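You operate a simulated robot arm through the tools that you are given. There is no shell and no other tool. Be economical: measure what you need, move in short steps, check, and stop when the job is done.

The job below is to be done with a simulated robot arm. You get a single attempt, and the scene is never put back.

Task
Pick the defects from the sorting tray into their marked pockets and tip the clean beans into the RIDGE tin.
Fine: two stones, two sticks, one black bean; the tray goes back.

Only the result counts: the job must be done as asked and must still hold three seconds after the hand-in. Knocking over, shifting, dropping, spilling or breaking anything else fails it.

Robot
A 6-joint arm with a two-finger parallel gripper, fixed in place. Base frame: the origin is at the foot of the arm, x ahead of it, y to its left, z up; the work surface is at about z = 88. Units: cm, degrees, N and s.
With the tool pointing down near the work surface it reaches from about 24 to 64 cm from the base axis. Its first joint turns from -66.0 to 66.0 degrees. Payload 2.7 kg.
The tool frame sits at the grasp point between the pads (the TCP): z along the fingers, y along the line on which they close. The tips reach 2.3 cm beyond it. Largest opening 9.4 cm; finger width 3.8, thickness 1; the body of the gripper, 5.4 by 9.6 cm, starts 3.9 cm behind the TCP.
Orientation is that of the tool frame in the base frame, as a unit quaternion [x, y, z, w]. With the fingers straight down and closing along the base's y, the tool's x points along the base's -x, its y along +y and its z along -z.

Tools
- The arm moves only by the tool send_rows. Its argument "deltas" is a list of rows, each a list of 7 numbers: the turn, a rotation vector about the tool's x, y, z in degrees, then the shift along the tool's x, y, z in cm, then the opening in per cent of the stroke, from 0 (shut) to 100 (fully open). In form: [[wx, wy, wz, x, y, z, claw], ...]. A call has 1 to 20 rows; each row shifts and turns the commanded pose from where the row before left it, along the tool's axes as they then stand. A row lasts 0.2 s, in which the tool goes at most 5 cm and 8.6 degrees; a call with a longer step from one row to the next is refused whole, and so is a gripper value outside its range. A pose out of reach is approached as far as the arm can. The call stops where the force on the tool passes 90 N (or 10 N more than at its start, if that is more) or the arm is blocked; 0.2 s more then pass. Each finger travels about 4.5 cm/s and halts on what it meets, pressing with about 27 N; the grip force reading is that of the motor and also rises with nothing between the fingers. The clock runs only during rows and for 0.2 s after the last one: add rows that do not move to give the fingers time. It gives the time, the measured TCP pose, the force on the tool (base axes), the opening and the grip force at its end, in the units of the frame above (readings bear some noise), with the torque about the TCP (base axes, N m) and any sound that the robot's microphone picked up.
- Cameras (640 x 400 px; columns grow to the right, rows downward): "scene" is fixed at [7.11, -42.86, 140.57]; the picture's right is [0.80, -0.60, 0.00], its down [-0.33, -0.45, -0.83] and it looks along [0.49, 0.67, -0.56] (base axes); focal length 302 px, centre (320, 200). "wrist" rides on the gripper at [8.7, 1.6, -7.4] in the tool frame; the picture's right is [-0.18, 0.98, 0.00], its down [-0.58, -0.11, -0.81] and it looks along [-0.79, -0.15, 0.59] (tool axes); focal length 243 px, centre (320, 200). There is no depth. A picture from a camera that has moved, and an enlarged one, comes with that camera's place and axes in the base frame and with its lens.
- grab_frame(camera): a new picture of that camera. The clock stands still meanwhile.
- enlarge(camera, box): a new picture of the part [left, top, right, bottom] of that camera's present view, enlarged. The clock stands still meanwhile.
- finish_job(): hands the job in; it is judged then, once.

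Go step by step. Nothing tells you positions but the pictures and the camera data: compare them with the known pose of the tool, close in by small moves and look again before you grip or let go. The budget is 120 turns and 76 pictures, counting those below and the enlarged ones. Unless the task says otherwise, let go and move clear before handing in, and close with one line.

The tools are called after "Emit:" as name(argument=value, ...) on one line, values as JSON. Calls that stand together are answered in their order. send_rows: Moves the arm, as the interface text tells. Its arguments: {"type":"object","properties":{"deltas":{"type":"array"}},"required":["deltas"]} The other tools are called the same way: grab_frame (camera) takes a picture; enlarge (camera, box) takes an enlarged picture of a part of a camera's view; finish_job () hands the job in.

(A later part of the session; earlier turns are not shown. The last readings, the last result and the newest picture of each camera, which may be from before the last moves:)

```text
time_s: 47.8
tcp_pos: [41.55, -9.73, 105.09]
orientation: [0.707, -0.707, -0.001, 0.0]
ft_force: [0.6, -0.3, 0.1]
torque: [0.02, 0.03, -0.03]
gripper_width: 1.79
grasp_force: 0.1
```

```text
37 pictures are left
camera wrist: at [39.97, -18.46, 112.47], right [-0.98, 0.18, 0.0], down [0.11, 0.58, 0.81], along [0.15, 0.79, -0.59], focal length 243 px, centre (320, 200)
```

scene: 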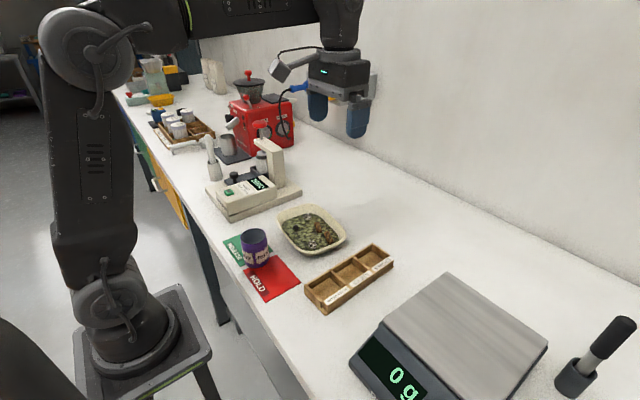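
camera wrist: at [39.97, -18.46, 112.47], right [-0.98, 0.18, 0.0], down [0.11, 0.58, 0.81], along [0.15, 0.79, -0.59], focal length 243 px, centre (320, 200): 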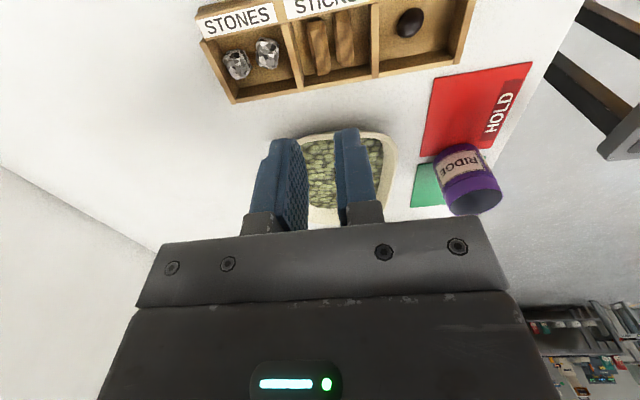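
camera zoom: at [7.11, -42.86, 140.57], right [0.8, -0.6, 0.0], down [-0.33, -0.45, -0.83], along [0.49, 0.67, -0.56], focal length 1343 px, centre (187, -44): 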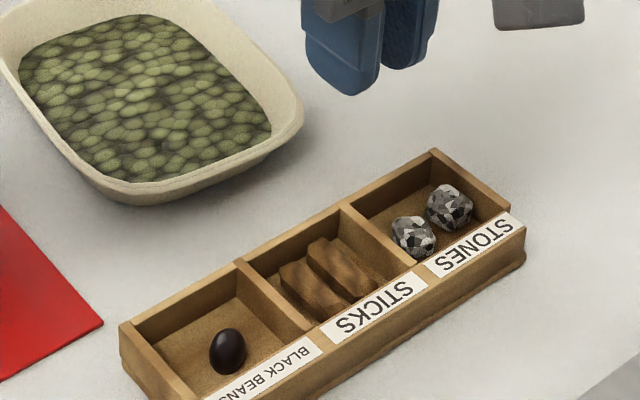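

All five defects are in their pockets. The earlier release turned the box about −2.5° and moved it about 0.5 cm, so I'll line up a wide-open grip across it to restore its pose.

Emit:
send_rows(deltas=[[0, 0, 8, -0.28, 0.75, 0, 60], [0, 0, 8, 0, 0, 0, 100], [0, 0, 8, 0, 0, 0, 100], [0, 0, 8, 0, 0, 0, 100], [0, 0, 8, 0, 0, 0, 100], [0, 0, 8, 0, 0, 0, 100], [0, 0, 8, 0, 0, 0, 100], [0, 0, 8, 0, 0, 0, 100], [0, 0, 8, 0, 0, 0, 100], [0, 0, 8, 0, 0, 0, 100], [0, 0, 8, 0, 0, 0, 100], [0, 0, 0, 0, 0, 4, 100], [0, 0, 0, 0, 0, 4, 100], [0, 0, 0, 0, 0, 2, 100], [0, 0, 0, 0, 0, 0, 100]])

Emit:
enlarge(camera="wrist", box=[140, 0, 500, 240])

Emit:
enlarge(camera="scene", box=[290, 210, 410, 300])

```text
time_s: 51.0
tcp_pos: [41.34, -9.48, 95.24]
orientation: [-0.017, 1.0, 0.001, 0.0]
ft_force: [-0.3, 1.1, -1.1]
torque: [-0.01, -0.01, 0.0]
gripper_width: 9.4
grasp_force: 0.1
```

```text
1.67 times, centred on (320, 120) of wrist
camera zoom: at [32.54, -8.18, 102.57], right [0.15, 0.99, 0.0], down [0.58, -0.09, 0.81], along [0.8, -0.12, -0.59], focal length 404 px, centre (320, 333)
```

zoom: 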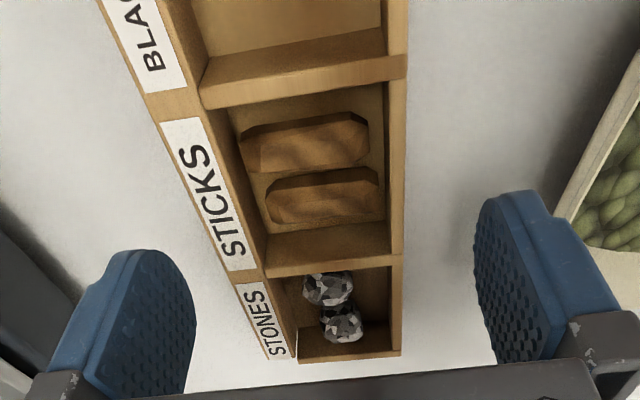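

```text
4.44 times, centred on (350, 255) of scene
camera zoom: at [7.11, -42.86, 140.57], right [0.8, -0.6, 0.0], down [-0.33, -0.45, -0.83], along [0.49, 0.67, -0.56], focal length 1343 px, centre (187, -44)
```

zoom: 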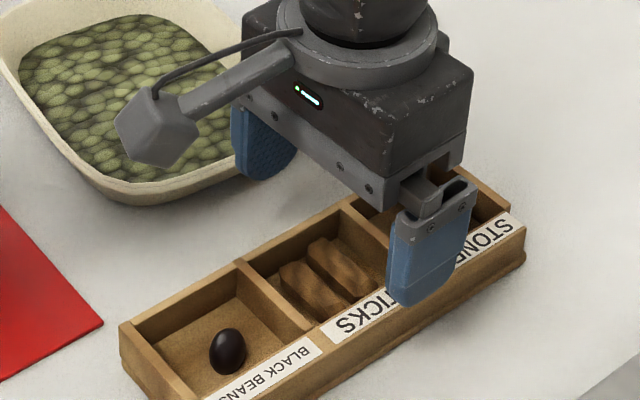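

The box spans about y −13.7 to −6.6. I'll lower the open fingers around it and close gently, which squares it up.

Emit:
send_rows(deltas=[[0, 0, 0, 0, -0.3, 1.8, 100], [0, 0, 0, 0, 0, 1.9, 100], [0, 0, 0, 0, 0, 0, 90], [0, 0, 0, 0, 0, 0, 80], [0, 0, 0, 0, 0, 0, 70], [0, 0, 0, 0, 0, 0, 62], [0, 0, 0, 0, 0, 0, 62], [0, 0, 0, 0, 0, 0, 62]])

Emit:
enlarge(camera="scene", box=[290, 210, 410, 300])

```text
time_s: 52.8
tcp_pos: [41.16, -9.82, 91.59]
orientation: [-0.017, 1.0, 0.0, 0.0]
ft_force: [0.5, -0.5, -0.3]
torque: [0.1, -0.11, -0.27]
gripper_width: 7.24
grasp_force: 26.8
```

```text
4.44 times, centred on (350, 255) of scene
camera zoom: at [7.11, -42.86, 140.57], right [0.8, -0.6, 0.0], down [-0.33, -0.45, -0.83], along [0.49, 0.67, -0.56], focal length 1343 px, centre (187, -44)
```

zoom: 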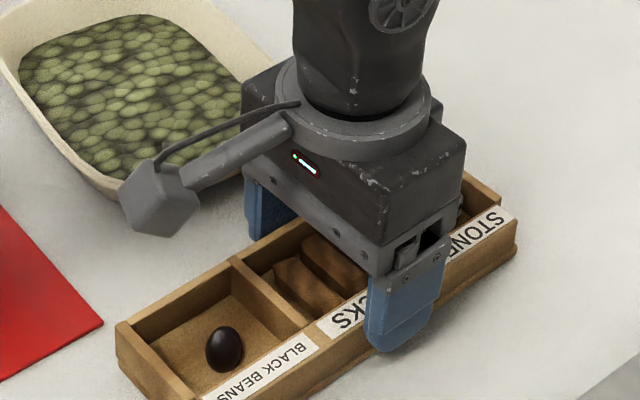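

The grip has squared the box, leaving about (+0.3, +0.15) cm of offset. I'll nudge it back, release and rise.

Emit:
send_rows(deltas=[[0, 0, 0, 0.15, -0.08, 0, 62], [0, 0, 0, 0.15, -0.08, 0, 62], [0, 0, 0, 0, 0, 0, 62], [0, 0, 0, 0, 0, 0, 80], [0, 0, 0, 0, 0, 0, 96], [0, 0, 0, 0, 0, 0, 96], [0, 0, 0, 0, 0, -3, 96], [0, 0, 0, 0, 0, -4, 96], [0, 0, 0, 0, 0, -4, 96], [0, 0, 0, 0, 0, -4, 96]])

Emit:
enlarge(camera="scene", box=[290, 210, 410, 300])

```text
time_s: 55.0
tcp_pos: [40.91, -9.82, 106.71]
orientation: [-0.017, 1.0, 0.0, 0.0]
ft_force: [-0.8, -0.6, 0.2]
torque: [0.02, 0.01, -0.02]
gripper_width: 9.01
grasp_force: 0.0
```

```text
4.44 times, centred on (350, 255) of scene
camera zoom: at [7.11, -42.86, 140.57], right [0.8, -0.6, 0.0], down [-0.33, -0.45, -0.83], along [0.49, 0.67, -0.56], focal length 1343 px, centre (187, -44)
```

zoom: 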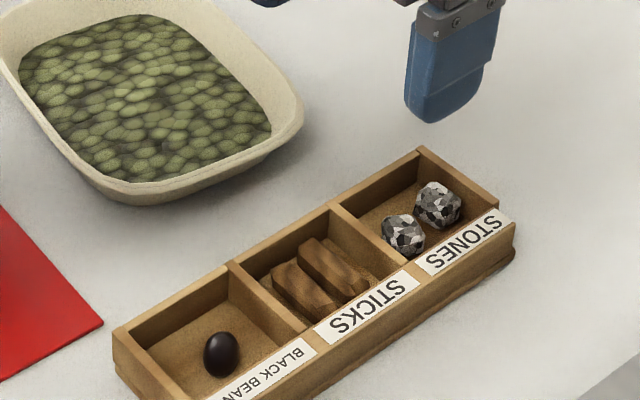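

The box is back within a couple of pixels of its original place with all defects seated. Now the tray: I plan to grip the far long wall with the tool leaned about 30° to match the wall's flare, so I'll move there and look.

Emit:
send_rows(deltas=[[0, 0, 0, -1.95, 3.66, 0, 60], [0, 0, 0, -1.95, 3.66, 0, 30], [0, 0, 0, -1.95, 3.66, 0, 30], [0, 0, 0, -1.95, 3.66, 0, 30], [0, 0, 0, -1.95, 3.66, 0, 30], [0, 0, -8.4, 0, 0, 0, 30], [0, 0, -8.4, 0, 0, 0, 30], [0, 0, -8.4, 0, 0, 0, 30], [0, 0, -8.4, 0, 0, 0, 30], [0, 0, -8.4, 0, 0, 0, 30], [0, 0, -8.4, 0, 0, 0, 30], [0, 0, -8.4, 0, 0, 0, 30], [0, 0, -8.4, 0, 0, 0, 30], [0, 0, -8.4, 0, 0, 0, 30], [0, 0, -8.4, 0, 0, 0, 30], [-7.5, 0, 0, 0, 0, 0, 30], [-7.5, 0, 0, 0, 0, 0, 30], [-7.5, 0, 0, 0, 0, 0, 30], [-7.5, 0, 0, 0, 0, 0, 30], [0, 0, 0, 0, 0, 0, 30]])

Emit:
grab_frame(camera="wrist")

Emit:
enlarge(camera="scene", box=[220, 130, 380, 270])

```text
time_s: 59.2
tcp_pos: [49.97, 8.7, 106.5]
orientation: [-0.659, 0.706, 0.19, -0.176]
ft_force: [-0.2, 0.4, 0.5]
torque: [-0.01, -0.02, 0.01]
gripper_width: 2.86
grasp_force: 0.1
```

```text
32 pictures are left
camera wrist: at [51.61, -0.15, 113.6], right [-0.84, 0.24, 0.49], down [0.54, 0.55, 0.64], along [-0.11, 0.8, -0.59], focal length 243 px, centre (320, 200)
```

wrist: 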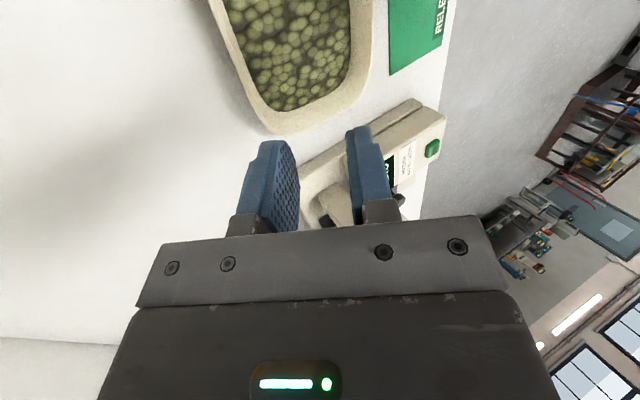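

```text
2.86 times, centred on (300, 200) of scene
camera zoom: at [7.11, -42.86, 140.57], right [0.8, -0.6, 0.0], down [-0.33, -0.45, -0.83], along [0.49, 0.67, -0.56], focal length 864 px, centre (377, 200)
```

zoom: 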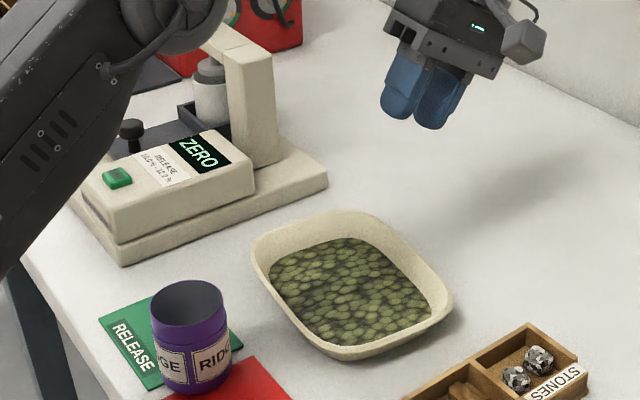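

The lean direction is correct, the tin is at about (26.0, 8.3) with its rim at z≈95.7, and the far rim is at x≈49.3. I'll approach the wall along the tool axis.

Emit:
send_rows(deltas=[[0, 0, 0, 0, -2.34, 2.73, 25], [0, 0, 0, 0, -2.34, 2.73, 25], [0, 0, 0, 0, -2.34, 2.73, 25], [0, 0, 0, 0, 0, 1.2, 25], [0, 0, 0, 0, 0, 0, 25]])

Emit:
grab_frame(camera="wrist")

Emit:
enlarge(camera="scene", box=[270, 160, 370, 250])

```text
time_s: 60.4
tcp_pos: [51.41, 8.59, 94.7]
orientation: [-0.659, 0.707, 0.189, -0.176]
ft_force: [0.7, 0.7, 0.1]
torque: [0.0, 0.02, 0.01]
gripper_width: 2.36
grasp_force: 0.0
```

```text
30 pictures are left
camera wrist: at [52.97, -0.25, 101.92], right [-0.84, 0.24, 0.49], down [0.54, 0.55, 0.64], along [-0.11, 0.8, -0.59], focal length 243 px, centre (320, 200)
```

wrist: 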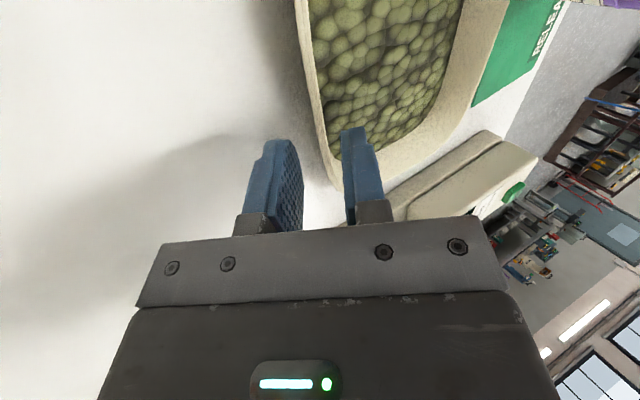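

```text
4.44 times, centred on (320, 205) of scene
camera zoom: at [7.11, -42.86, 140.57], right [0.8, -0.6, 0.0], down [-0.33, -0.45, -0.83], along [0.49, 0.67, -0.56], focal length 1343 px, centre (320, 178)
```

zoom: 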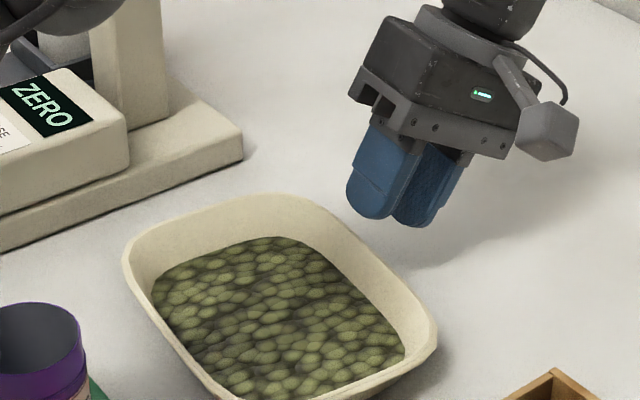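

The wall looks nearly edge-on between the fingers, so the lean matches. I'll zoom in to check centring.

Emit:
enlarge(camera="wrist", box=[240, 60, 400, 200])

```text
2.86 times, centred on (320, 130) of wrist
camera zoom: at [52.97, -0.25, 101.92], right [-0.84, 0.24, 0.49], down [0.54, 0.55, 0.64], along [-0.11, 0.8, -0.59], focal length 693 px, centre (320, 400)
```

zoom: 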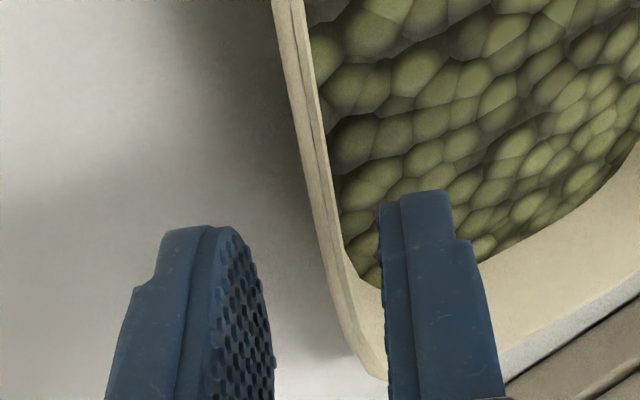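

The wall is centred to within 0.15 cm. I'll advance along the tool axis and close on it.

Emit:
send_rows(deltas=[[0, 0, 0, 0, 0.12, 1.2, 24], [0, 0, 0, 0, 0, 1.0, 24], [0, 0, 0, 0, 0, 0.7, 24], [0, 0, 0, 0, 0, 0.4, 24], [0, 0, 0, 0, 0, 0, 24], [0, 0, 0, 0, 0, 0, 12], [0, 0, 0, 0, 0, 0, 3], [0, 0, 0, 0, 0, 0, 1], [0, 0, 0, 0, 0, 0, 0]])

Emit:
enlarge(camera="scene", box=[260, 180, 370, 260])

Emit:
enlarge(camera="wrist", box=[240, 60, 400, 200])

```text
time_s: 62.4
tcp_pos: [49.62, 8.77, 91.97]
orientation: [-0.658, 0.707, 0.189, -0.176]
ft_force: [0.4, 0.9, -1.4]
torque: [0.01, -0.07, 0.01]
gripper_width: 0.24
grasp_force: 26.7
```

```text
5.00 times, centred on (315, 220) of scene
camera zoom: at [7.11, -42.86, 140.57], right [0.8, -0.6, 0.0], down [-0.33, -0.45, -0.83], along [0.49, 0.67, -0.56], focal length 1511 px, centre (345, 100)
```

zoom: 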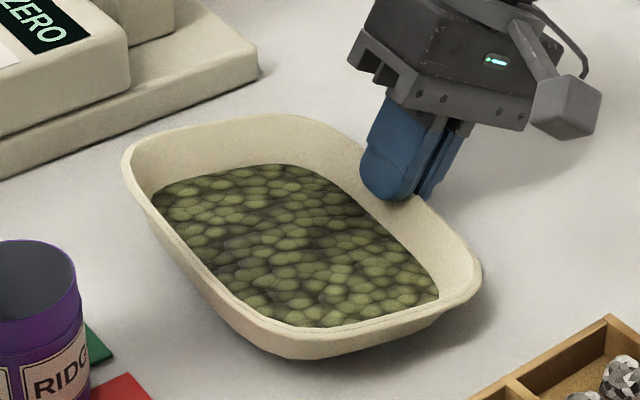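

```text
2.86 times, centred on (320, 130) of wrist
camera zoom: at [51.19, -0.07, 99.12], right [-0.84, 0.24, 0.49], down [0.54, 0.55, 0.64], along [-0.11, 0.8, -0.59], focal length 693 px, centre (320, 400)
```

zoom: 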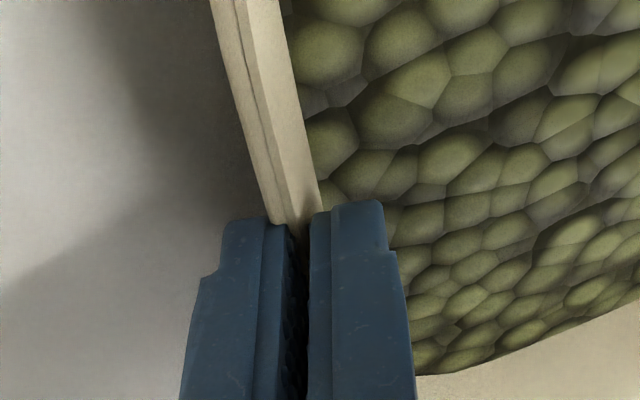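

The pads hold the thin wall at a reading of 0.24 cm. I'll lift a little as a test.

Emit:
send_rows(deltas=[[0, 0, 0, 0, 0.25, -0.43, 0], [0, 0, 0, 0, 0.25, -0.43, 0], [0, 0, 0, 0, 0.5, -0.87, 0], [0, 0, 0, 0, 0, 0, 0]])

Emit:
enlarge(camera="scene", box=[260, 180, 370, 260])

```text
time_s: 63.4
tcp_pos: [49.45, 8.69, 93.92]
orientation: [-0.659, 0.706, 0.189, -0.176]
ft_force: [-0.4, -0.7, -1.5]
torque: [0.02, -0.11, 0.03]
gripper_width: 0.23
grasp_force: 27.5
```

```text
5.00 times, centred on (315, 220) of scene
camera zoom: at [7.11, -42.86, 140.57], right [0.8, -0.6, 0.0], down [-0.33, -0.45, -0.83], along [0.49, 0.67, -0.56], focal length 1511 px, centre (345, 100)
```

zoom: 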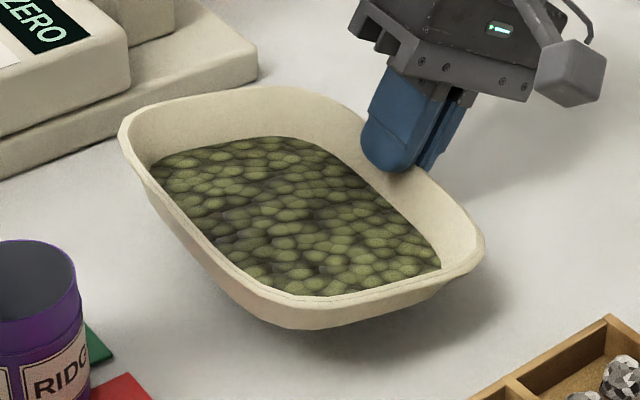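

The tray lifts level and secure, weighing about 1.5 N. I'll raise it gently and carry it clear before yawing it.

Emit:
send_rows(deltas=[[0, 0, 0, 0, 0.6, -1.04, 0], [0, 0, 0, 0, 1.2, -2.07, 0], [0, 0, 0, 0, 1.2, -2.07, 0], [0, 0, 0, 0, 1.2, -2.07, 0], [0, 0, 0, 0, 1.2, -2.07, 0], [0, 0, 0, 0, 1.2, -2.07, 0], [0, 0, 0, 0, 0.6, -1.04, 0], [0, 0, 0, 1.1, 0.18, 0.1, 0], [0, 0, 0, 2.2, 0.36, 0.21, 0], [0, 0, 0, 2.2, 0.36, 0.21, 0], [0, 0, 0, 2.2, 0.36, 0.21, 0], [0, 0, 0, 2.2, 0.36, 0.21, 0], [0, 0, 0, 2.2, 0.36, 0.21, 0], [0, 0, 0, 2.2, 0.36, 0.21, 0], [0, 0, 0, 2.2, 0.36, 0.21, 0], [0, 0, 0, 1.3, 0.22, 0.1, 0], [0, 0, 0, 0, 0, 0, 0]])

Emit:
grab_frame(camera="scene")

```text
time_s: 67.0
tcp_pos: [45.04, -8.88, 108.49]
orientation: [-0.659, 0.707, 0.189, -0.176]
ft_force: [0.9, 0.3, -2.0]
torque: [0.01, -0.12, -0.02]
gripper_width: 0.26
grasp_force: 26.9
```

```text
24 pictures are left
```

scene: 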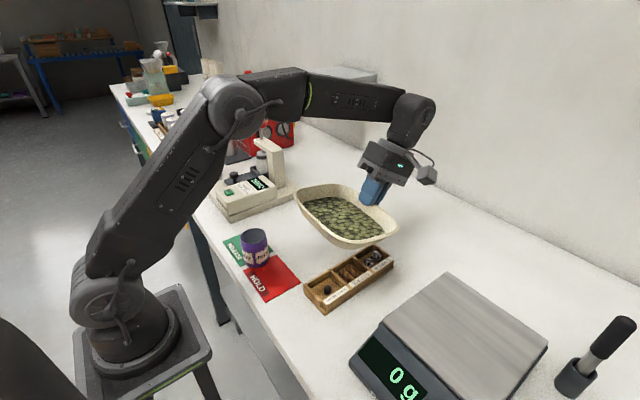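

Stable. I'll now yaw the tray 122° clockwise about the vertical so the pour corner faces the tin.

Emit:
send_rows(deltas=[[0, -2.03, 3.52, 0, 0, 0, 0], [0, -4.07, 7.04, 0, 0, 0, 0], [0, -4.07, 7.04, 0, 0, 0, 0], [0, -4.07, 7.04, 0, 0, 0, 0], [0, -4.07, 7.04, 0, 0, 0, 0], [0, -4.07, 7.04, 0, 0, 0, 0], [0, -4.07, 7.04, 0, 0, 0, 0], [0, -4.07, 7.04, 0, 0, 0, 0], [0, -4.07, 7.04, 0, 0, 0, 0], [0, -4.07, 7.04, 0, 0, 0, 0], [0, -4.07, 7.04, 0, 0, 0, 0], [0, -4.07, 7.04, 0, 0, 0, 0], [0, -4.07, 7.04, 0, 0, 0, 0], [0, -4.07, 7.04, 0, 0, 0, 0], [0, -4.07, 7.04, 0, 0, 0, 0], [0, -2.03, 3.52, 0, 0, 0, 0], [0, 0, 0, 0, 0, 0, 0]])

Emit:
grab_frame(camera="scene")

```text
time_s: 70.6
tcp_pos: [45.02, -8.72, 108.22]
orientation: [0.298, 0.919, 0.246, 0.081]
ft_force: [-0.5, -0.4, -0.8]
torque: [-0.08, 0.04, 0.0]
gripper_width: 0.23
grasp_force: 27.1
```

```text
23 pictures are left
```

scene: 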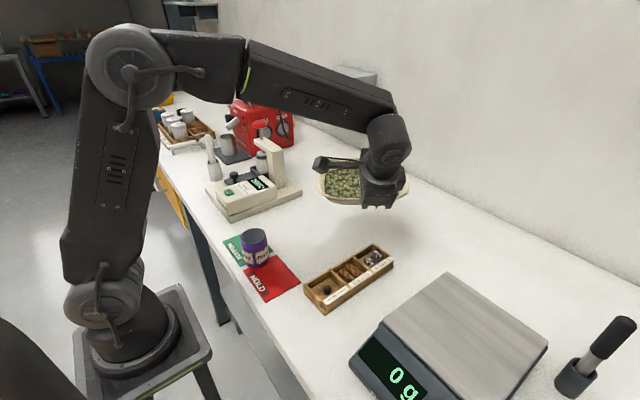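

The tray has turned as planned. I'll move it in toward the tin at constant height.

Emit:
send_rows(deltas=[[0, 0, 0, 0.88, -0.55, -0.32, 0], [0, 0, 0, 1.76, -1.107, -0.642, 0], [0, 0, 0, 1.76, -1.107, -0.642, 0], [0, 0, 0, 1.76, -1.107, -0.642, 0], [0, 0, 0, 1.76, -1.107, -0.642, 0], [0, 0, 0, 1.76, -1.107, -0.642, 0], [0, 0, 0, 1.76, -1.107, -0.642, 0], [0, 0, 0, 1.76, -1.107, -0.642, 0], [0, 0, 0, 1.76, -1.107, -0.642, 0], [0, 0, 0, 0.88, -0.55, -0.32, 0], [0, 0, 0, 0, 0, 0, 0]])

Emit:
grab_frame(camera="scene")

Emit:
grab_frame(camera="wrist")

```text
time_s: 73.0
tcp_pos: [25.32, -8.79, 108.37]
orientation: [0.299, 0.919, 0.246, 0.081]
ft_force: [-0.2, 0.4, -1.9]
torque: [-0.08, 0.04, 0.01]
gripper_width: 0.24
grasp_force: 26.9
```

```text
22 pictures are left
```

scene: 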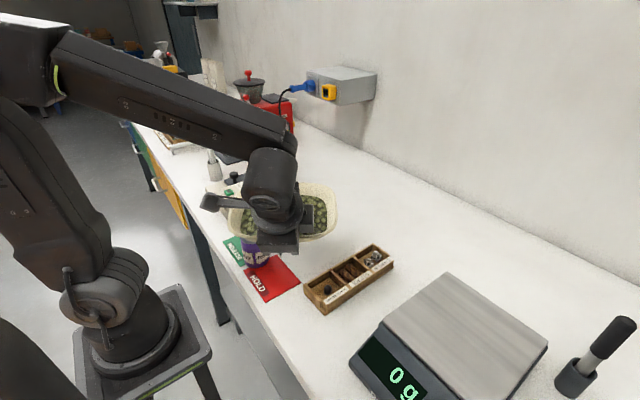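

```text
21 pictures are left
camera wrist: at [16.88, -5.75, 115.54], right [0.65, 0.58, 0.49], down [0.18, -0.74, 0.64], along [0.74, -0.33, -0.59], focal length 243 px, centre (320, 200)
```

wrist: 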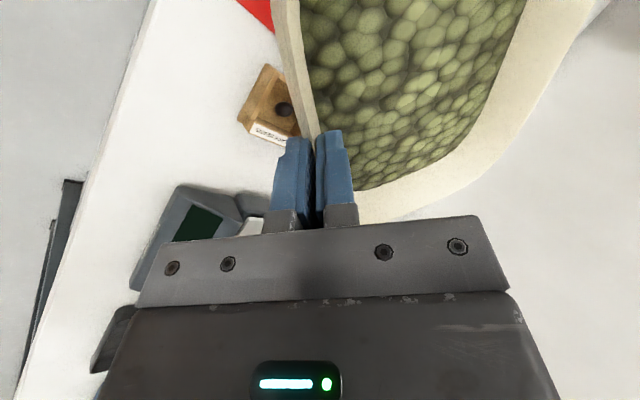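

The tray is about 8–9° nose-up in the grip, with the pour corner near (26.3, 7.4) above the tin's axis. I'll start tilting about the corner, keeping it fixed in space, for the first 30° at this safe height.

Emit:
send_rows(deltas=[[3.78, -2.835, -1.645, -0.029, 0.67, -1.228, 0], [3.78, -2.835, -1.645, -0.029, 0.67, -1.228, 0], [3.78, -2.835, -1.645, -0.029, 0.67, -1.228, 0], [3.78, -2.835, -1.645, -0.029, 0.67, -1.228, 0], [3.78, -2.835, -1.645, -0.029, 0.67, -1.228, 0], [3.78, -2.835, -1.645, -0.029, 0.67, -1.228, 0], [0, 0, 0, 0, 0, 0, 0]])

Emit:
grab_frame(camera="scene")

Emit:
grab_frame(camera="wrist")

```text
time_s: 74.6
tcp_pos: [25.19, -7.34, 116.48]
orientation: [0.262, 0.949, 0.007, 0.175]
ft_force: [-0.7, 0.8, -1.2]
torque: [-0.09, 0.06, -0.02]
gripper_width: 0.23
grasp_force: 26.6
```

```text
20 pictures are left
```

scene: 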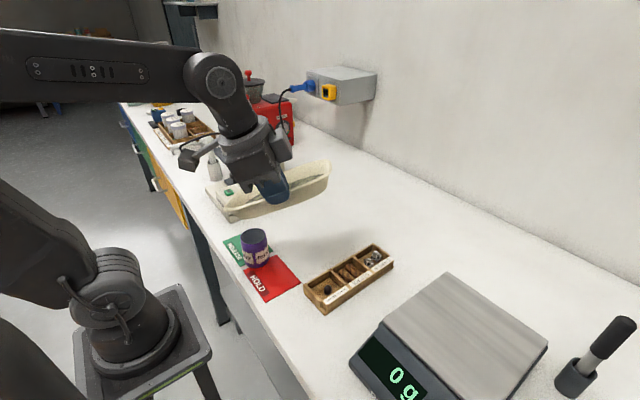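

```text
19 pictures are left
camera wrist: at [16.42, -1.05, 120.67], right [0.63, 0.76, 0.16], down [0.14, -0.32, 0.94], along [0.76, -0.57, -0.31], focal length 243 px, centre (320, 200)
```

wrist: 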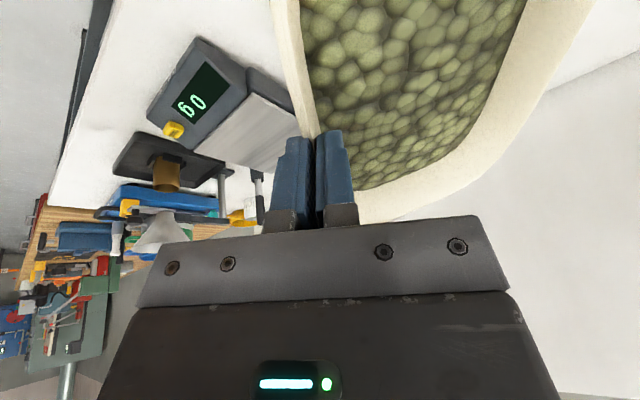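

The pose came out exactly as predicted, and the tin is visible below the tray. I'll lower straight down about 9 cm and check alignment.

Emit:
send_rows(deltas=[[0, 0, 0, 0.748, -0.239, 2.139, 0], [0, 0, 0, 0.748, -0.239, 2.139, 0], [0, 0, 0, 0.748, -0.239, 2.139, 0], [0, 0, 0, 0.748, -0.239, 2.139, 0], [0, 0, 0, 0, 0, 0, 0]])

Emit:
enlarge(camera="scene", box=[190, 150, 350, 290])

```text
time_s: 75.8
tcp_pos: [25.29, -7.32, 107.34]
orientation: [0.262, 0.949, 0.008, 0.175]
ft_force: [0.1, 0.3, -2.2]
torque: [-0.08, 0.08, 0.02]
gripper_width: 0.22
grasp_force: 27.3
```

```text
2.86 times, centred on (270, 220) of scene
camera zoom: at [7.11, -42.86, 140.57], right [0.8, -0.6, 0.0], down [-0.33, -0.45, -0.83], along [0.49, 0.67, -0.56], focal length 864 px, centre (463, 143)
```

zoom: 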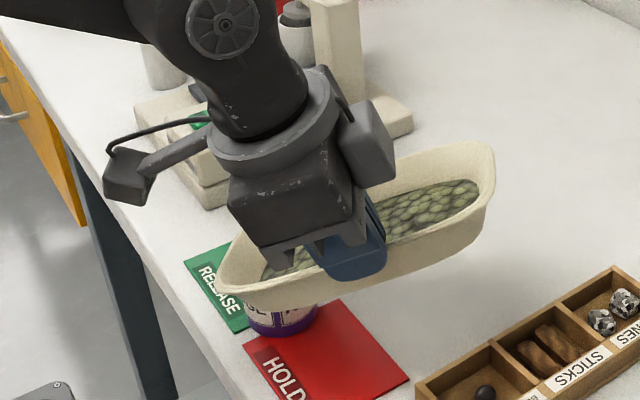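

By my check the corner sits slightly short of the tin's centre, so I'll shift (−0.4, +0.9) and lower 1.9 cm. Then I'll tilt slowly to 60°.

Emit:
send_rows(deltas=[[0, 0, 0, 0.7, 0.19, 0.79, 0], [0, 0, 0, 0.69, 0.19, 0.787, 0], [1.89, -1.418, -0.823, -0.0243, 0.3237, -0.617, 0], [1.89, -1.418, -0.823, -0.0243, 0.3237, -0.617, 0], [1.89, -1.418, -0.823, -0.0243, 0.3237, -0.617, 0], [1.89, -1.418, -0.823, -0.0243, 0.3237, -0.617, 0], [1.89, -1.418, -0.823, -0.0243, 0.3237, -0.617, 0], [1.89, -1.418, -0.823, -0.0243, 0.3237, -0.617, 0], [0, 0, 0, 0, 0, 0, 0]])

Emit:
enlarge(camera="scene", box=[190, 150, 350, 290])

Emit:
grab_frame(camera="wrist")

```text
time_s: 77.8
tcp_pos: [24.63, -4.18, 108.88]
orientation: [0.237, 0.94, -0.113, 0.218]
ft_force: [0.6, -0.6, -1.9]
torque: [-0.05, 0.06, 0.02]
gripper_width: 0.25
grasp_force: 27.1
```

```text
2.86 times, centred on (270, 220) of scene
camera zoom: at [7.11, -42.86, 140.57], right [0.8, -0.6, 0.0], down [-0.33, -0.45, -0.83], along [0.49, 0.67, -0.56], focal length 864 px, centre (463, 143)
```

zoom: 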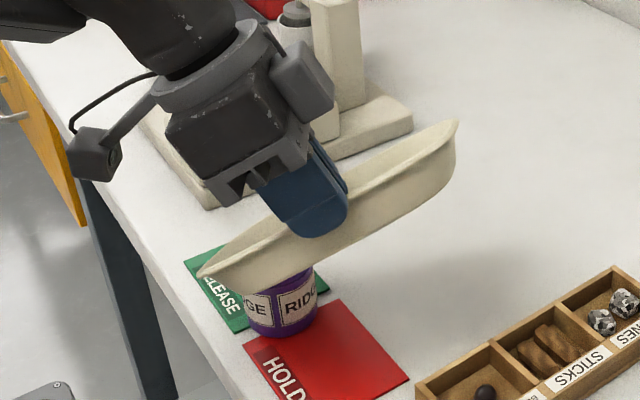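

```text
16 pictures are left
camera wrist: at [15.77, 2.99, 111.29], right [0.63, 0.78, -0.02], down [0.12, -0.07, 0.99], along [0.77, -0.63, -0.14], focal length 243 px, centre (320, 200)
```

wrist: 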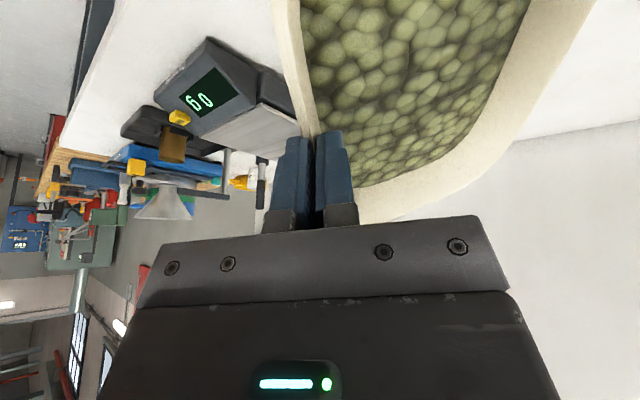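

No flow yet at about 45°, and the tray is over the tin. I'll continue tilting slowly.

Emit:
send_rows(deltas=[[1.89, -1.418, -0.823, -0.0243, 0.3237, -0.617, 0], [1.89, -1.418, -0.823, -0.0243, 0.3237, -0.617, 0], [1.89, -1.418, -0.823, -0.0243, 0.3237, -0.617, 0], [1.89, -1.418, -0.823, -0.0243, 0.3237, -0.617, 0], [1.89, -1.418, -0.823, -0.0243, 0.3237, -0.617, 0], [1.89, -1.418, -0.823, -0.0243, 0.3237, -0.617, 0], [0, 0, 0, 0, 0, 0, 0]])

Emit:
enlarge(camera="scene", box=[190, 150, 350, 290])

```text
time_s: 79.4
tcp_pos: [24.16, -1.08, 111.69]
orientation: [0.206, 0.915, -0.232, 0.259]
ft_force: [0.4, -0.1, -2.2]
torque: [-0.02, 0.03, 0.01]
gripper_width: 0.24
grasp_force: 27.3
```

```text
2.86 times, centred on (270, 220) of scene
camera zoom: at [7.11, -42.86, 140.57], right [0.8, -0.6, 0.0], down [-0.33, -0.45, -0.83], along [0.49, 0.67, -0.56], focal length 864 px, centre (463, 143)
```

zoom: 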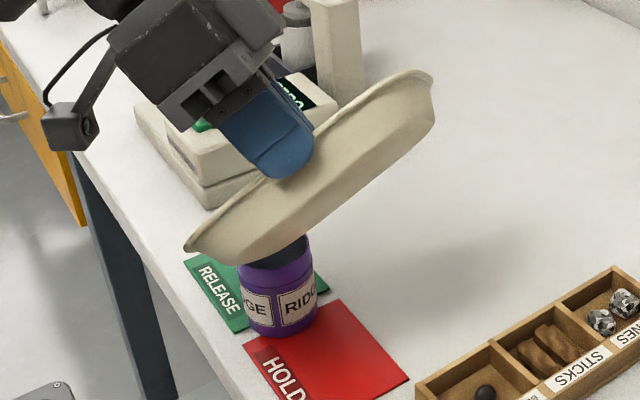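

At 60° nothing has moved yet and the corner is over the tin mouth. I'll continue.

Emit:
send_rows(deltas=[[1.89, -1.418, -0.823, -0.0243, 0.3237, -0.617, 0], [1.89, -1.418, -0.823, -0.0243, 0.3237, -0.617, 0], [1.89, -1.418, -0.823, -0.0243, 0.3237, -0.617, 0], [1.89, -1.418, -0.823, -0.0243, 0.3237, -0.617, 0], [0, 0, 0, 0, 0, 0, 0], [0, 0, 0, 0, 0, 0, 0]])

Emit:
enlarge(camera="scene", box=[190, 150, 350, 290])

```text
time_s: 80.8
tcp_pos: [24.06, 1.38, 113.16]
orientation: [0.186, 0.889, -0.309, 0.282]
ft_force: [0.4, -0.7, -2.1]
torque: [-0.02, 0.05, 0.01]
gripper_width: 0.25
grasp_force: 26.9
```

```text
2.86 times, centred on (270, 220) of scene
camera zoom: at [7.11, -42.86, 140.57], right [0.8, -0.6, 0.0], down [-0.33, -0.45, -0.83], along [0.49, 0.67, -0.56], focal length 864 px, centre (463, 143)
```

zoom: 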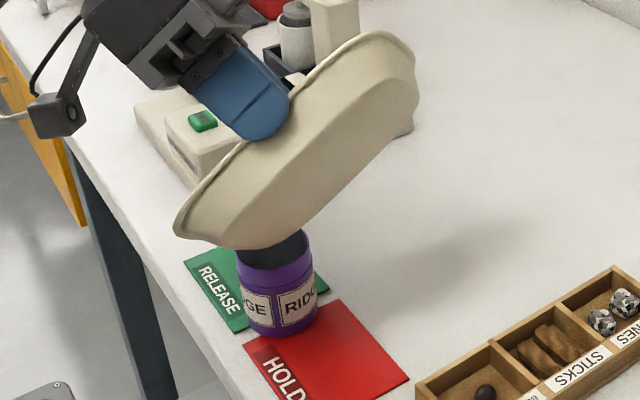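

Still no flow at 70° and nothing is touching. I'll continue slowly toward 85°.

Emit:
send_rows(deltas=[[1.89, -1.418, -0.823, -0.0243, 0.3237, -0.617, 0], [1.89, -1.418, -0.823, -0.0243, 0.3237, -0.617, 0], [0, 0, 0, 0, 0, 0, 0], [1.89, -1.418, -0.823, -0.0243, 0.3237, -0.617, 0], [1.89, -1.418, -0.823, -0.0243, 0.3237, -0.617, 0], [0, 0, 0, 0, 0, 0, 0], [0, 0, 0, 0, 0, 0, 0]])

```text
time_s: 82.4
tcp_pos: [23.86, 3.96, 114.1]
orientation: [0.162, 0.857, -0.384, 0.304]
ft_force: [0.3, 0.2, -1.2]
torque: [0.02, 0.04, 0.02]
gripper_width: 0.24
grasp_force: 26.8
```

φ is about 80° now, and the weight reading may be dropping. I'll look from both cameras.

Emit:
grab_frame(camera="wrist")

Emit:
enlarge(camera="scene", box=[190, 150, 350, 290])

```text
13 pictures are left
camera wrist: at [15.02, 11.09, 111.37], right [0.64, 0.63, -0.43], down [0.07, 0.51, 0.86], along [0.76, -0.58, 0.29], focal length 243 px, centre (320, 200)
```

wrist: 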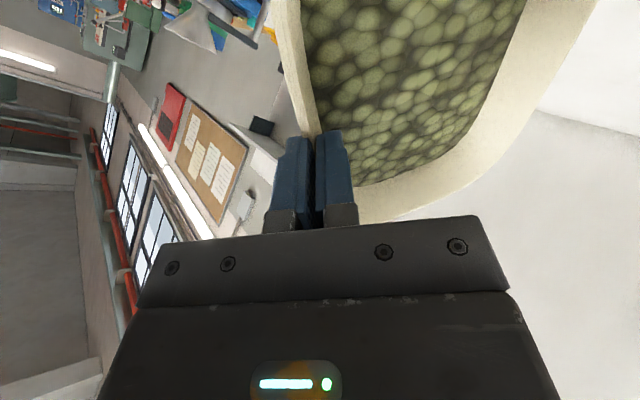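

```text
2.86 times, centred on (270, 220) of scene
camera zoom: at [7.11, -42.86, 140.57], right [0.8, -0.6, 0.0], down [-0.33, -0.45, -0.83], along [0.49, 0.67, -0.56], focal length 864 px, centre (463, 143)
```

zoom: 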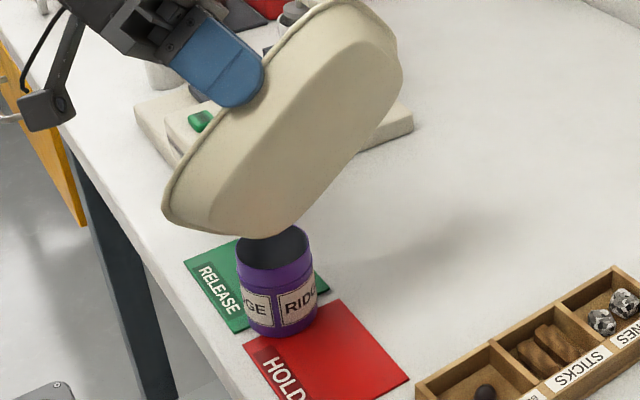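

The bean mass still holds at 80°. From the silhouette the corner may be about 0.5 cm short in x, so I'll shift +0.5 and keep tilting toward 90°.

Emit:
send_rows(deltas=[[0, 0, 0, -0.382, 0.256, 0.198, 0], [1.89, -1.418, -0.823, -0.0243, 0.3237, -0.617, 0], [1.89, -1.418, -0.823, -0.0243, 0.3237, -0.617, 0], [0, 0, 0, 0, 0, 0, 0], [1.89, -1.418, -0.823, -0.0243, 0.3237, -0.617, 0], [1.89, -1.418, -0.823, -0.0243, 0.3237, -0.617, 0], [0, 0, 0, 0, 0, 0, 0], [0, 0, 0, 0, 0, 0, 0], [0, 0, 0, 0, 0, 0, 0]])

```text
time_s: 84.4
tcp_pos: [24.01, 6.79, 114.47]
orientation: [0.139, 0.817, -0.456, 0.324]
ft_force: [0.1, -0.3, -1.5]
torque: [-0.03, 0.09, -0.01]
gripper_width: 0.24
grasp_force: 26.7
```

No sound at 90°. I'll continue to 100°.

Emit:
send_rows(deltas=[[1.89, -1.418, -0.823, -0.0243, 0.3237, -0.617, 0], [1.89, -1.418, -0.823, -0.0243, 0.3237, -0.617, 0], [0, 0, 0, 0, 0, 0, 0], [1.89, -1.418, -0.823, -0.0243, 0.3237, -0.617, 0], [1.89, -1.418, -0.823, -0.0243, 0.3237, -0.617, 0], [0, 0, 0, 0, 0, 0, 0], [0, 0, 0, 0, 0, 0, 0], [0, 0, 0, 0, 0, 0, 0]])

Emit:
enlarge(camera="scene", box=[190, 150, 350, 290])

```text
time_s: 86.2
tcp_pos: [23.75, 9.55, 114.48]
orientation: [0.113, 0.773, -0.524, 0.34]
ft_force: [-0.1, 0.1, -0.9]
torque: [-0.01, 0.03, 0.02]
gripper_width: 0.21
grasp_force: 27.5
```

```text
2.86 times, centred on (270, 220) of scene
camera zoom: at [7.11, -42.86, 140.57], right [0.8, -0.6, 0.0], down [-0.33, -0.45, -0.83], along [0.49, 0.67, -0.56], focal length 864 px, centre (463, 143)
```

zoom: 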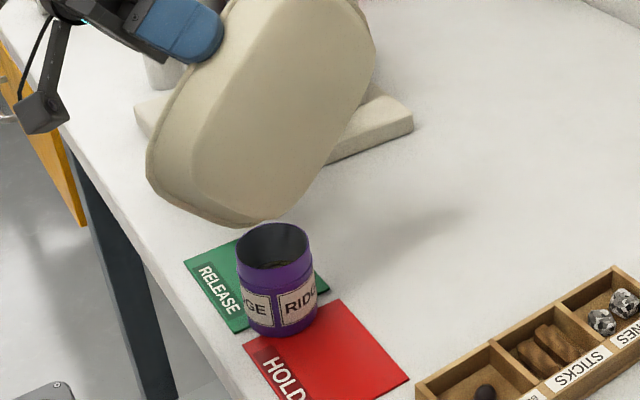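

Something is now inside the tin and the held weight has dropped, so the pour has begun. I'll check the tin and tray closely.

Emit:
enlarge(camera="scene", box=[235, 215, 305, 275])

Emit:
grab_frame(camera="wrist")

```text
6.67 times, centred on (270, 245) of scene
camera zoom: at [7.11, -42.86, 140.57], right [0.8, -0.6, 0.0], down [-0.33, -0.45, -0.83], along [0.49, 0.67, -0.56], focal length 2015 px, centre (653, -100)
```

zoom: 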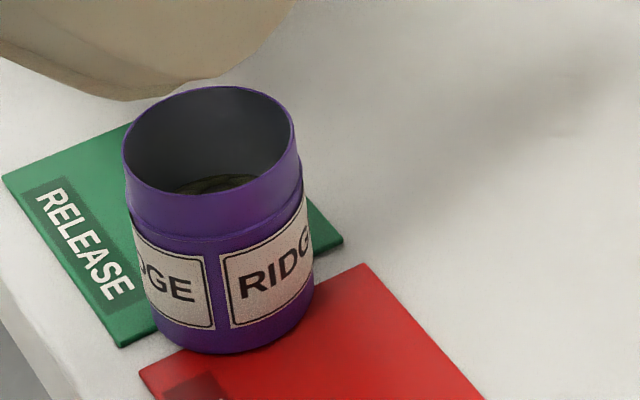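

```text
9 pictures are left
camera wrist: at [15.1, 15.32, 109.23], right [0.66, 0.45, -0.6], down [0.04, 0.77, 0.63], along [0.75, -0.44, 0.49], focal length 243 px, centre (320, 200)
```

wrist: 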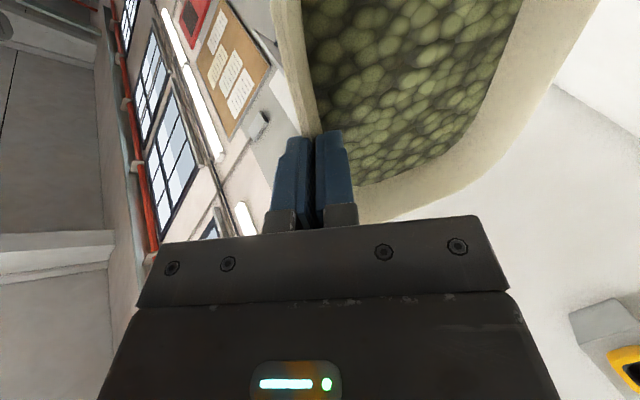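

The beans are going in cleanly with no spill visible. I'll nudge +0.4 cm in x to centre the lip and tilt a bit further with pauses.

Emit:
send_rows(deltas=[[0, 0, 0, -0.3, 0.21, 0.163, 0], [0, 0, 0, 0, 0, 0, 0], [0, 0, 0, 0, 0, 0, 0], [0, 0, 0, 0, 0, 0, 0], [1.89, -1.418, -0.823, -0.0243, 0.3237, -0.617, 0], [0, 0, 0, 0, 0, 0, 0], [1.89, -1.418, -0.823, -0.0243, 0.3237, -0.617, 0], [0, 0, 0, 0, 0, 0, 0], [0, 0, 0, 0, 0, 0, 0], [0, 0, 0, 0, 0, 0, 0], [0, 0, 0, 0, 0, 0, 0], [0, 0, 0, 0, 0, 0, 0]])

```text
time_s: 88.8
tcp_pos: [23.95, 11.02, 114.19]
orientation: [0.102, 0.747, -0.557, 0.348]
ft_force: [0.1, 0.1, -1.2]
torque: [0.04, -0.01, -0.03]
gripper_width: 0.24
grasp_force: 27.4
```

The weight reading is noisy, so I'll tilt another 10° and dwell.

Emit:
send_rows(deltas=[[1.89, -1.418, -0.823, -0.0243, 0.3237, -0.617, 0], [0, 0, 0, 0, 0, 0, 0], [1.89, -1.418, -0.823, -0.0243, 0.3237, -0.617, 0], [0, 0, 0, 0, 0, 0, 0], [1.89, -1.418, -0.823, -0.0243, 0.3237, -0.617, 0], [0, 0, 0, 0, 0, 0, 0], [1.89, -1.418, -0.823, -0.0243, 0.3237, -0.617, 0], [0, 0, 0, 0, 0, 0, 0], [0, 0, 0, 0, 0, 0, 0], [0, 0, 0, 0, 0, 0, 0], [0, 0, 0, 0, 0, 0, 0], [0, 0, 0, 0, 0, 0, 0], [0, 0, 0, 0, 0, 0, 0], [0, 0, 0, 0, 0, 0, 0], [0, 0, 0, 0, 0, 0, 0]])

Emit:
grab_frame(camera="wrist")

```text
time_s: 92.0
tcp_pos: [24.4, 13.33, 113.54]
orientation: [0.074, 0.694, -0.618, 0.362]
ft_force: [0.3, 0.0, -0.5]
torque: [0.07, 0.01, -0.04]
gripper_width: 0.23
grasp_force: 26.5
out of reach, approached as far as the arm can: row 5
```

```text
8 pictures are left
camera wrist: at [15.92, 17.48, 106.79], right [0.67, 0.28, -0.68], down [0.03, 0.91, 0.41], along [0.74, -0.3, 0.61], focal length 243 px, centre (320, 200)
```

wrist: 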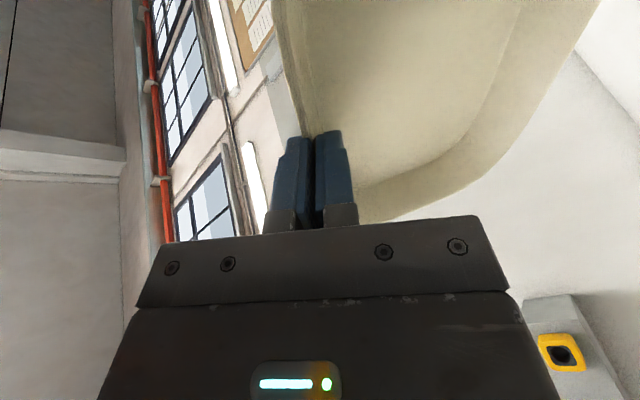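

The tray is empty. I'll check the tin and the area around it.

Emit:
enlarge(camera="scene", box=[220, 195, 320, 285])

```text
4.44 times, centred on (270, 240) of scene
camera zoom: at [7.11, -42.86, 140.57], right [0.8, -0.6, 0.0], down [-0.33, -0.45, -0.83], along [0.49, 0.67, -0.56], focal length 1343 px, centre (542, 22)
```

zoom: 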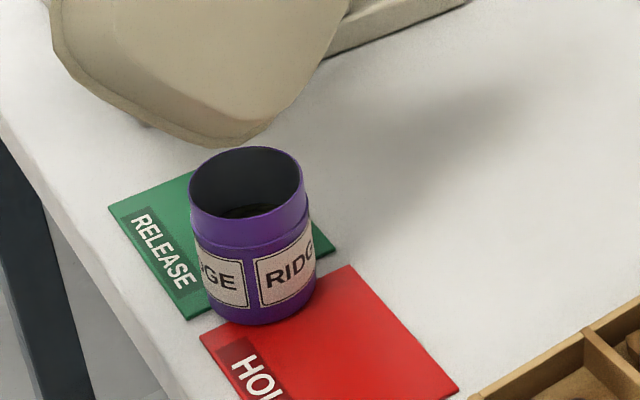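

No spill around the tin. I'll reverse the tilt about the same corner, back to 30°.

Emit:
send_rows(deltas=[[-3.78, 2.835, 1.645, 0.109, -0.586, 1.266, 0], [-3.78, 2.835, 1.645, 0.109, -0.586, 1.266, 0], [-3.78, 2.835, 1.645, 0.109, -0.586, 1.266, 0], [-3.78, 2.835, 1.645, 0.109, -0.586, 1.266, 0], [-3.78, 2.835, 1.645, 0.109, -0.586, 1.266, 0], [0, 0, 0, 0, 0, 0, 0]])

```text
time_s: 93.4
tcp_pos: [24.82, 6.49, 114.48]
orientation: [0.138, 0.818, -0.454, 0.325]
ft_force: [0.1, -1.0, -1.3]
torque: [0.01, 0.02, -0.04]
gripper_width: 0.22
grasp_force: 27.2
```

Back on the planned path at φ = 90°. I'll continue down to 30°.

Emit:
send_rows(deltas=[[-3.78, 2.835, 1.645, 0.109, -0.586, 1.266, 0], [-3.78, 2.835, 1.645, 0.109, -0.586, 1.266, 0], [-3.78, 2.835, 1.645, 0.109, -0.586, 1.266, 0], [-3.78, 2.835, 1.645, 0.109, -0.586, 1.266, 0], [-3.78, 2.835, 1.645, 0.109, -0.586, 1.266, 0], [-3.78, 2.835, 1.645, 0.109, -0.586, 1.266, 0], [-3.78, 2.835, 1.645, 0.109, -0.586, 1.266, 0], [-3.78, 2.835, 1.645, 0.109, -0.586, 1.266, 0], [-3.78, 2.835, 1.645, 0.109, -0.586, 1.266, 0], [-3.78, 2.835, 1.645, 0.109, -0.586, 1.266, 0], [-3.78, 2.835, 1.645, 0.109, -0.586, 1.266, 0], [0, 0, 0, 0, 0, 0, 0]])

```text
time_s: 96.0
tcp_pos: [25.88, -6.15, 106.72]
orientation: [0.253, 0.948, -0.032, 0.191]
ft_force: [-0.3, -0.3, -0.9]
torque: [-0.06, 0.04, 0.04]
gripper_width: 0.24
grasp_force: 27.3
```

φ is about 35°. I'll raise 12 cm, level the tray, and move it outward.

Emit:
send_rows(deltas=[[0, 0, 0, -1.134, 0.108, -2.775, 0], [0, 0, 0, -1.134, 0.108, -2.775, 0], [0, 0, 0, -1.134, 0.108, -2.775, 0], [-3.78, 2.835, 1.645, 0, 0, 0, 0], [-3.78, 2.835, 1.645, 0, 0, 0, 0], [-3.78, 2.835, 1.645, 0, 0, 0, 0], [-3.78, 2.835, 1.645, 0, 0, 0, 0], [-3.78, 2.835, 1.645, 0, 0, 0, 0], [-3.78, 2.835, 1.645, 0, 0, 0, 0], [-3.78, 2.835, 1.645, 0, 0, 0, 0], [0, 0, 0, -1.76, 1.107, 0.642, 0], [0, 0, 0, -1.76, 1.107, 0.642, 0], [0, 0, 0, -1.76, 1.107, 0.642, 0], [0, 0, 0, -1.76, 1.107, 0.642, 0], [0, 0, 0, -1.76, 1.107, 0.642, 0], [0, 0, 0, -1.76, 1.107, 0.642, 0], [0, 0, 0, -1.76, 1.107, 0.642, 0], [0, 0, 0, -1.76, 1.107, 0.642, 0], [0, 0, 0, -1.76, 1.107, 0.642, 0], [0, 0, 0, 0, 0, 0, 0]])

```text
time_s: 100.2
tcp_pos: [45.54, -6.01, 115.85]
orientation: [0.298, 0.918, 0.247, 0.082]
ft_force: [-0.1, 0.2, -0.4]
torque: [-0.1, 0.03, 0.01]
gripper_width: 0.25
grasp_force: 27.3
```

Orientation is restored. I'll yaw the tray back 122°.

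Emit:
send_rows(deltas=[[0, 4.07, -7.04, 0, 0, 0, 0], [0, 4.07, -7.04, 0, 0, 0, 0], [0, 4.07, -7.04, 0, 0, 0, 0], [0, 4.07, -7.04, 0, 0, 0, 0], [0, 4.07, -7.04, 0, 0, 0, 0], [0, 4.07, -7.04, 0, 0, 0, 0], [0, 4.07, -7.04, 0, 0, 0, 0], [0, 4.07, -7.04, 0, 0, 0, 0], [0, 4.07, -7.04, 0, 0, 0, 0], [0, 4.07, -7.04, 0, 0, 0, 0], [0, 4.07, -7.04, 0, 0, 0, 0], [0, 4.07, -7.04, 0, 0, 0, 0], [0, 4.07, -7.04, 0, 0, 0, 0], [0, 4.07, -7.04, 0, 0, 0, 0], [0, 4.07, -7.04, 0, 0, 0, 0], [0, 0, 0, 0, 0, 0, 0]])

```text
time_s: 103.6
tcp_pos: [44.47, -5.81, 114.6]
orientation: [-0.66, 0.707, 0.186, -0.175]
ft_force: [0.5, -1.2, -0.6]
torque: [0.0, -0.03, 0.01]
gripper_width: 0.24
grasp_force: 27.0
out of reach, approached as far as the arm can: row 12, 13
```

I'll carry the tray back above its original place and descend to a few centimetres above it.

Emit:
send_rows(deltas=[[0, 0, 0, 0, 0, 0, 0], [0, 0, 0, -2.48, -0.59, -0.34, 0], [0, 0, 0, -2.48, -0.59, -0.34, 0], [0, 0, 0, -2.48, -0.59, -0.34, 0], [0, 0, 0, -2.48, -0.59, -0.34, 0], [0, 0, 0, -2.48, -0.59, -0.34, 0], [0, 0, 0, -2.48, -0.59, -0.34, 0], [0, 0, 0, 0, -1.76, 3.05, 0], [0, 0, 0, 0, -1.76, 3.05, 0], [0, 0, 0, 0, -1.76, 3.05, 0], [0, 0, 0, 0, -1.76, 3.05, 0], [0, 0, 0, 0, -1.76, 3.05, 0], [0, 0, 0, 0, 0, 0, 0]])

Emit:
enlarge(camera="scene", box=[260, 180, 370, 260])

```text
time_s: 106.4
tcp_pos: [46.93, 8.67, 94.36]
orientation: [-0.659, 0.707, 0.187, -0.175]
ft_force: [0.0, 0.1, -1.5]
torque: [-0.01, -0.09, 0.01]
gripper_width: 0.22
grasp_force: 27.1
out of reach, approached as far as the arm can: row 2, 3, 4, 5, 6, 7
```

```text
5.00 times, centred on (315, 220) of scene
camera zoom: at [7.11, -42.86, 140.57], right [0.8, -0.6, 0.0], down [-0.33, -0.45, -0.83], along [0.49, 0.67, -0.56], focal length 1511 px, centre (345, 100)
```

zoom: 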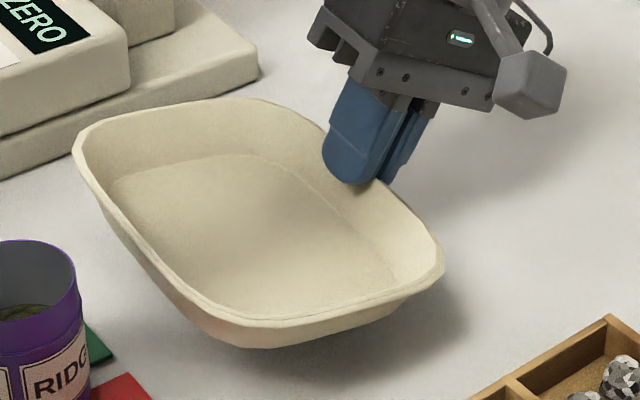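

The path was clipped slightly, leaving x 2.7 cm short. I'll move outward, counter-tilt 5° to bring the nose down, and lower most of the way.

Emit:
send_rows(deltas=[[0, 0, 0, -0.13, -1.16, -0.67, 0], [0, 0, 0, -0.14, -1.16, -0.67, 0], [5, 0, 0, 0, 0, 0, 0], [0, 0, 0, 0, -0.3, 0.63, 0], [0, 0, 0, 0, -0.3, 0.63, 0], [0, 0, 0, 0, 0, 0, 0]])

Emit:
enlarge(camera="scene", box=[260, 180, 370, 260])

```text
time_s: 107.8
tcp_pos: [49.75, 8.57, 93.02]
orientation: [-0.666, 0.715, 0.157, -0.146]
ft_force: [0.4, -0.4, -1.1]
torque: [0.0, -0.07, 0.02]
gripper_width: 0.21
grasp_force: 27.0
```

```text
5.00 times, centred on (315, 220) of scene
camera zoom: at [7.11, -42.86, 140.57], right [0.8, -0.6, 0.0], down [-0.33, -0.45, -0.83], along [0.49, 0.67, -0.56], focal length 1511 px, centre (345, 100)
```

zoom: 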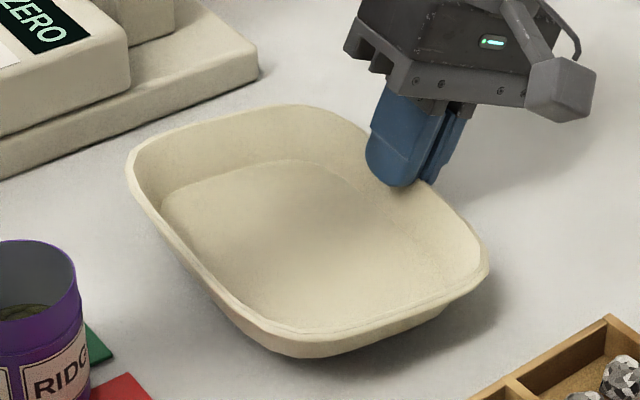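

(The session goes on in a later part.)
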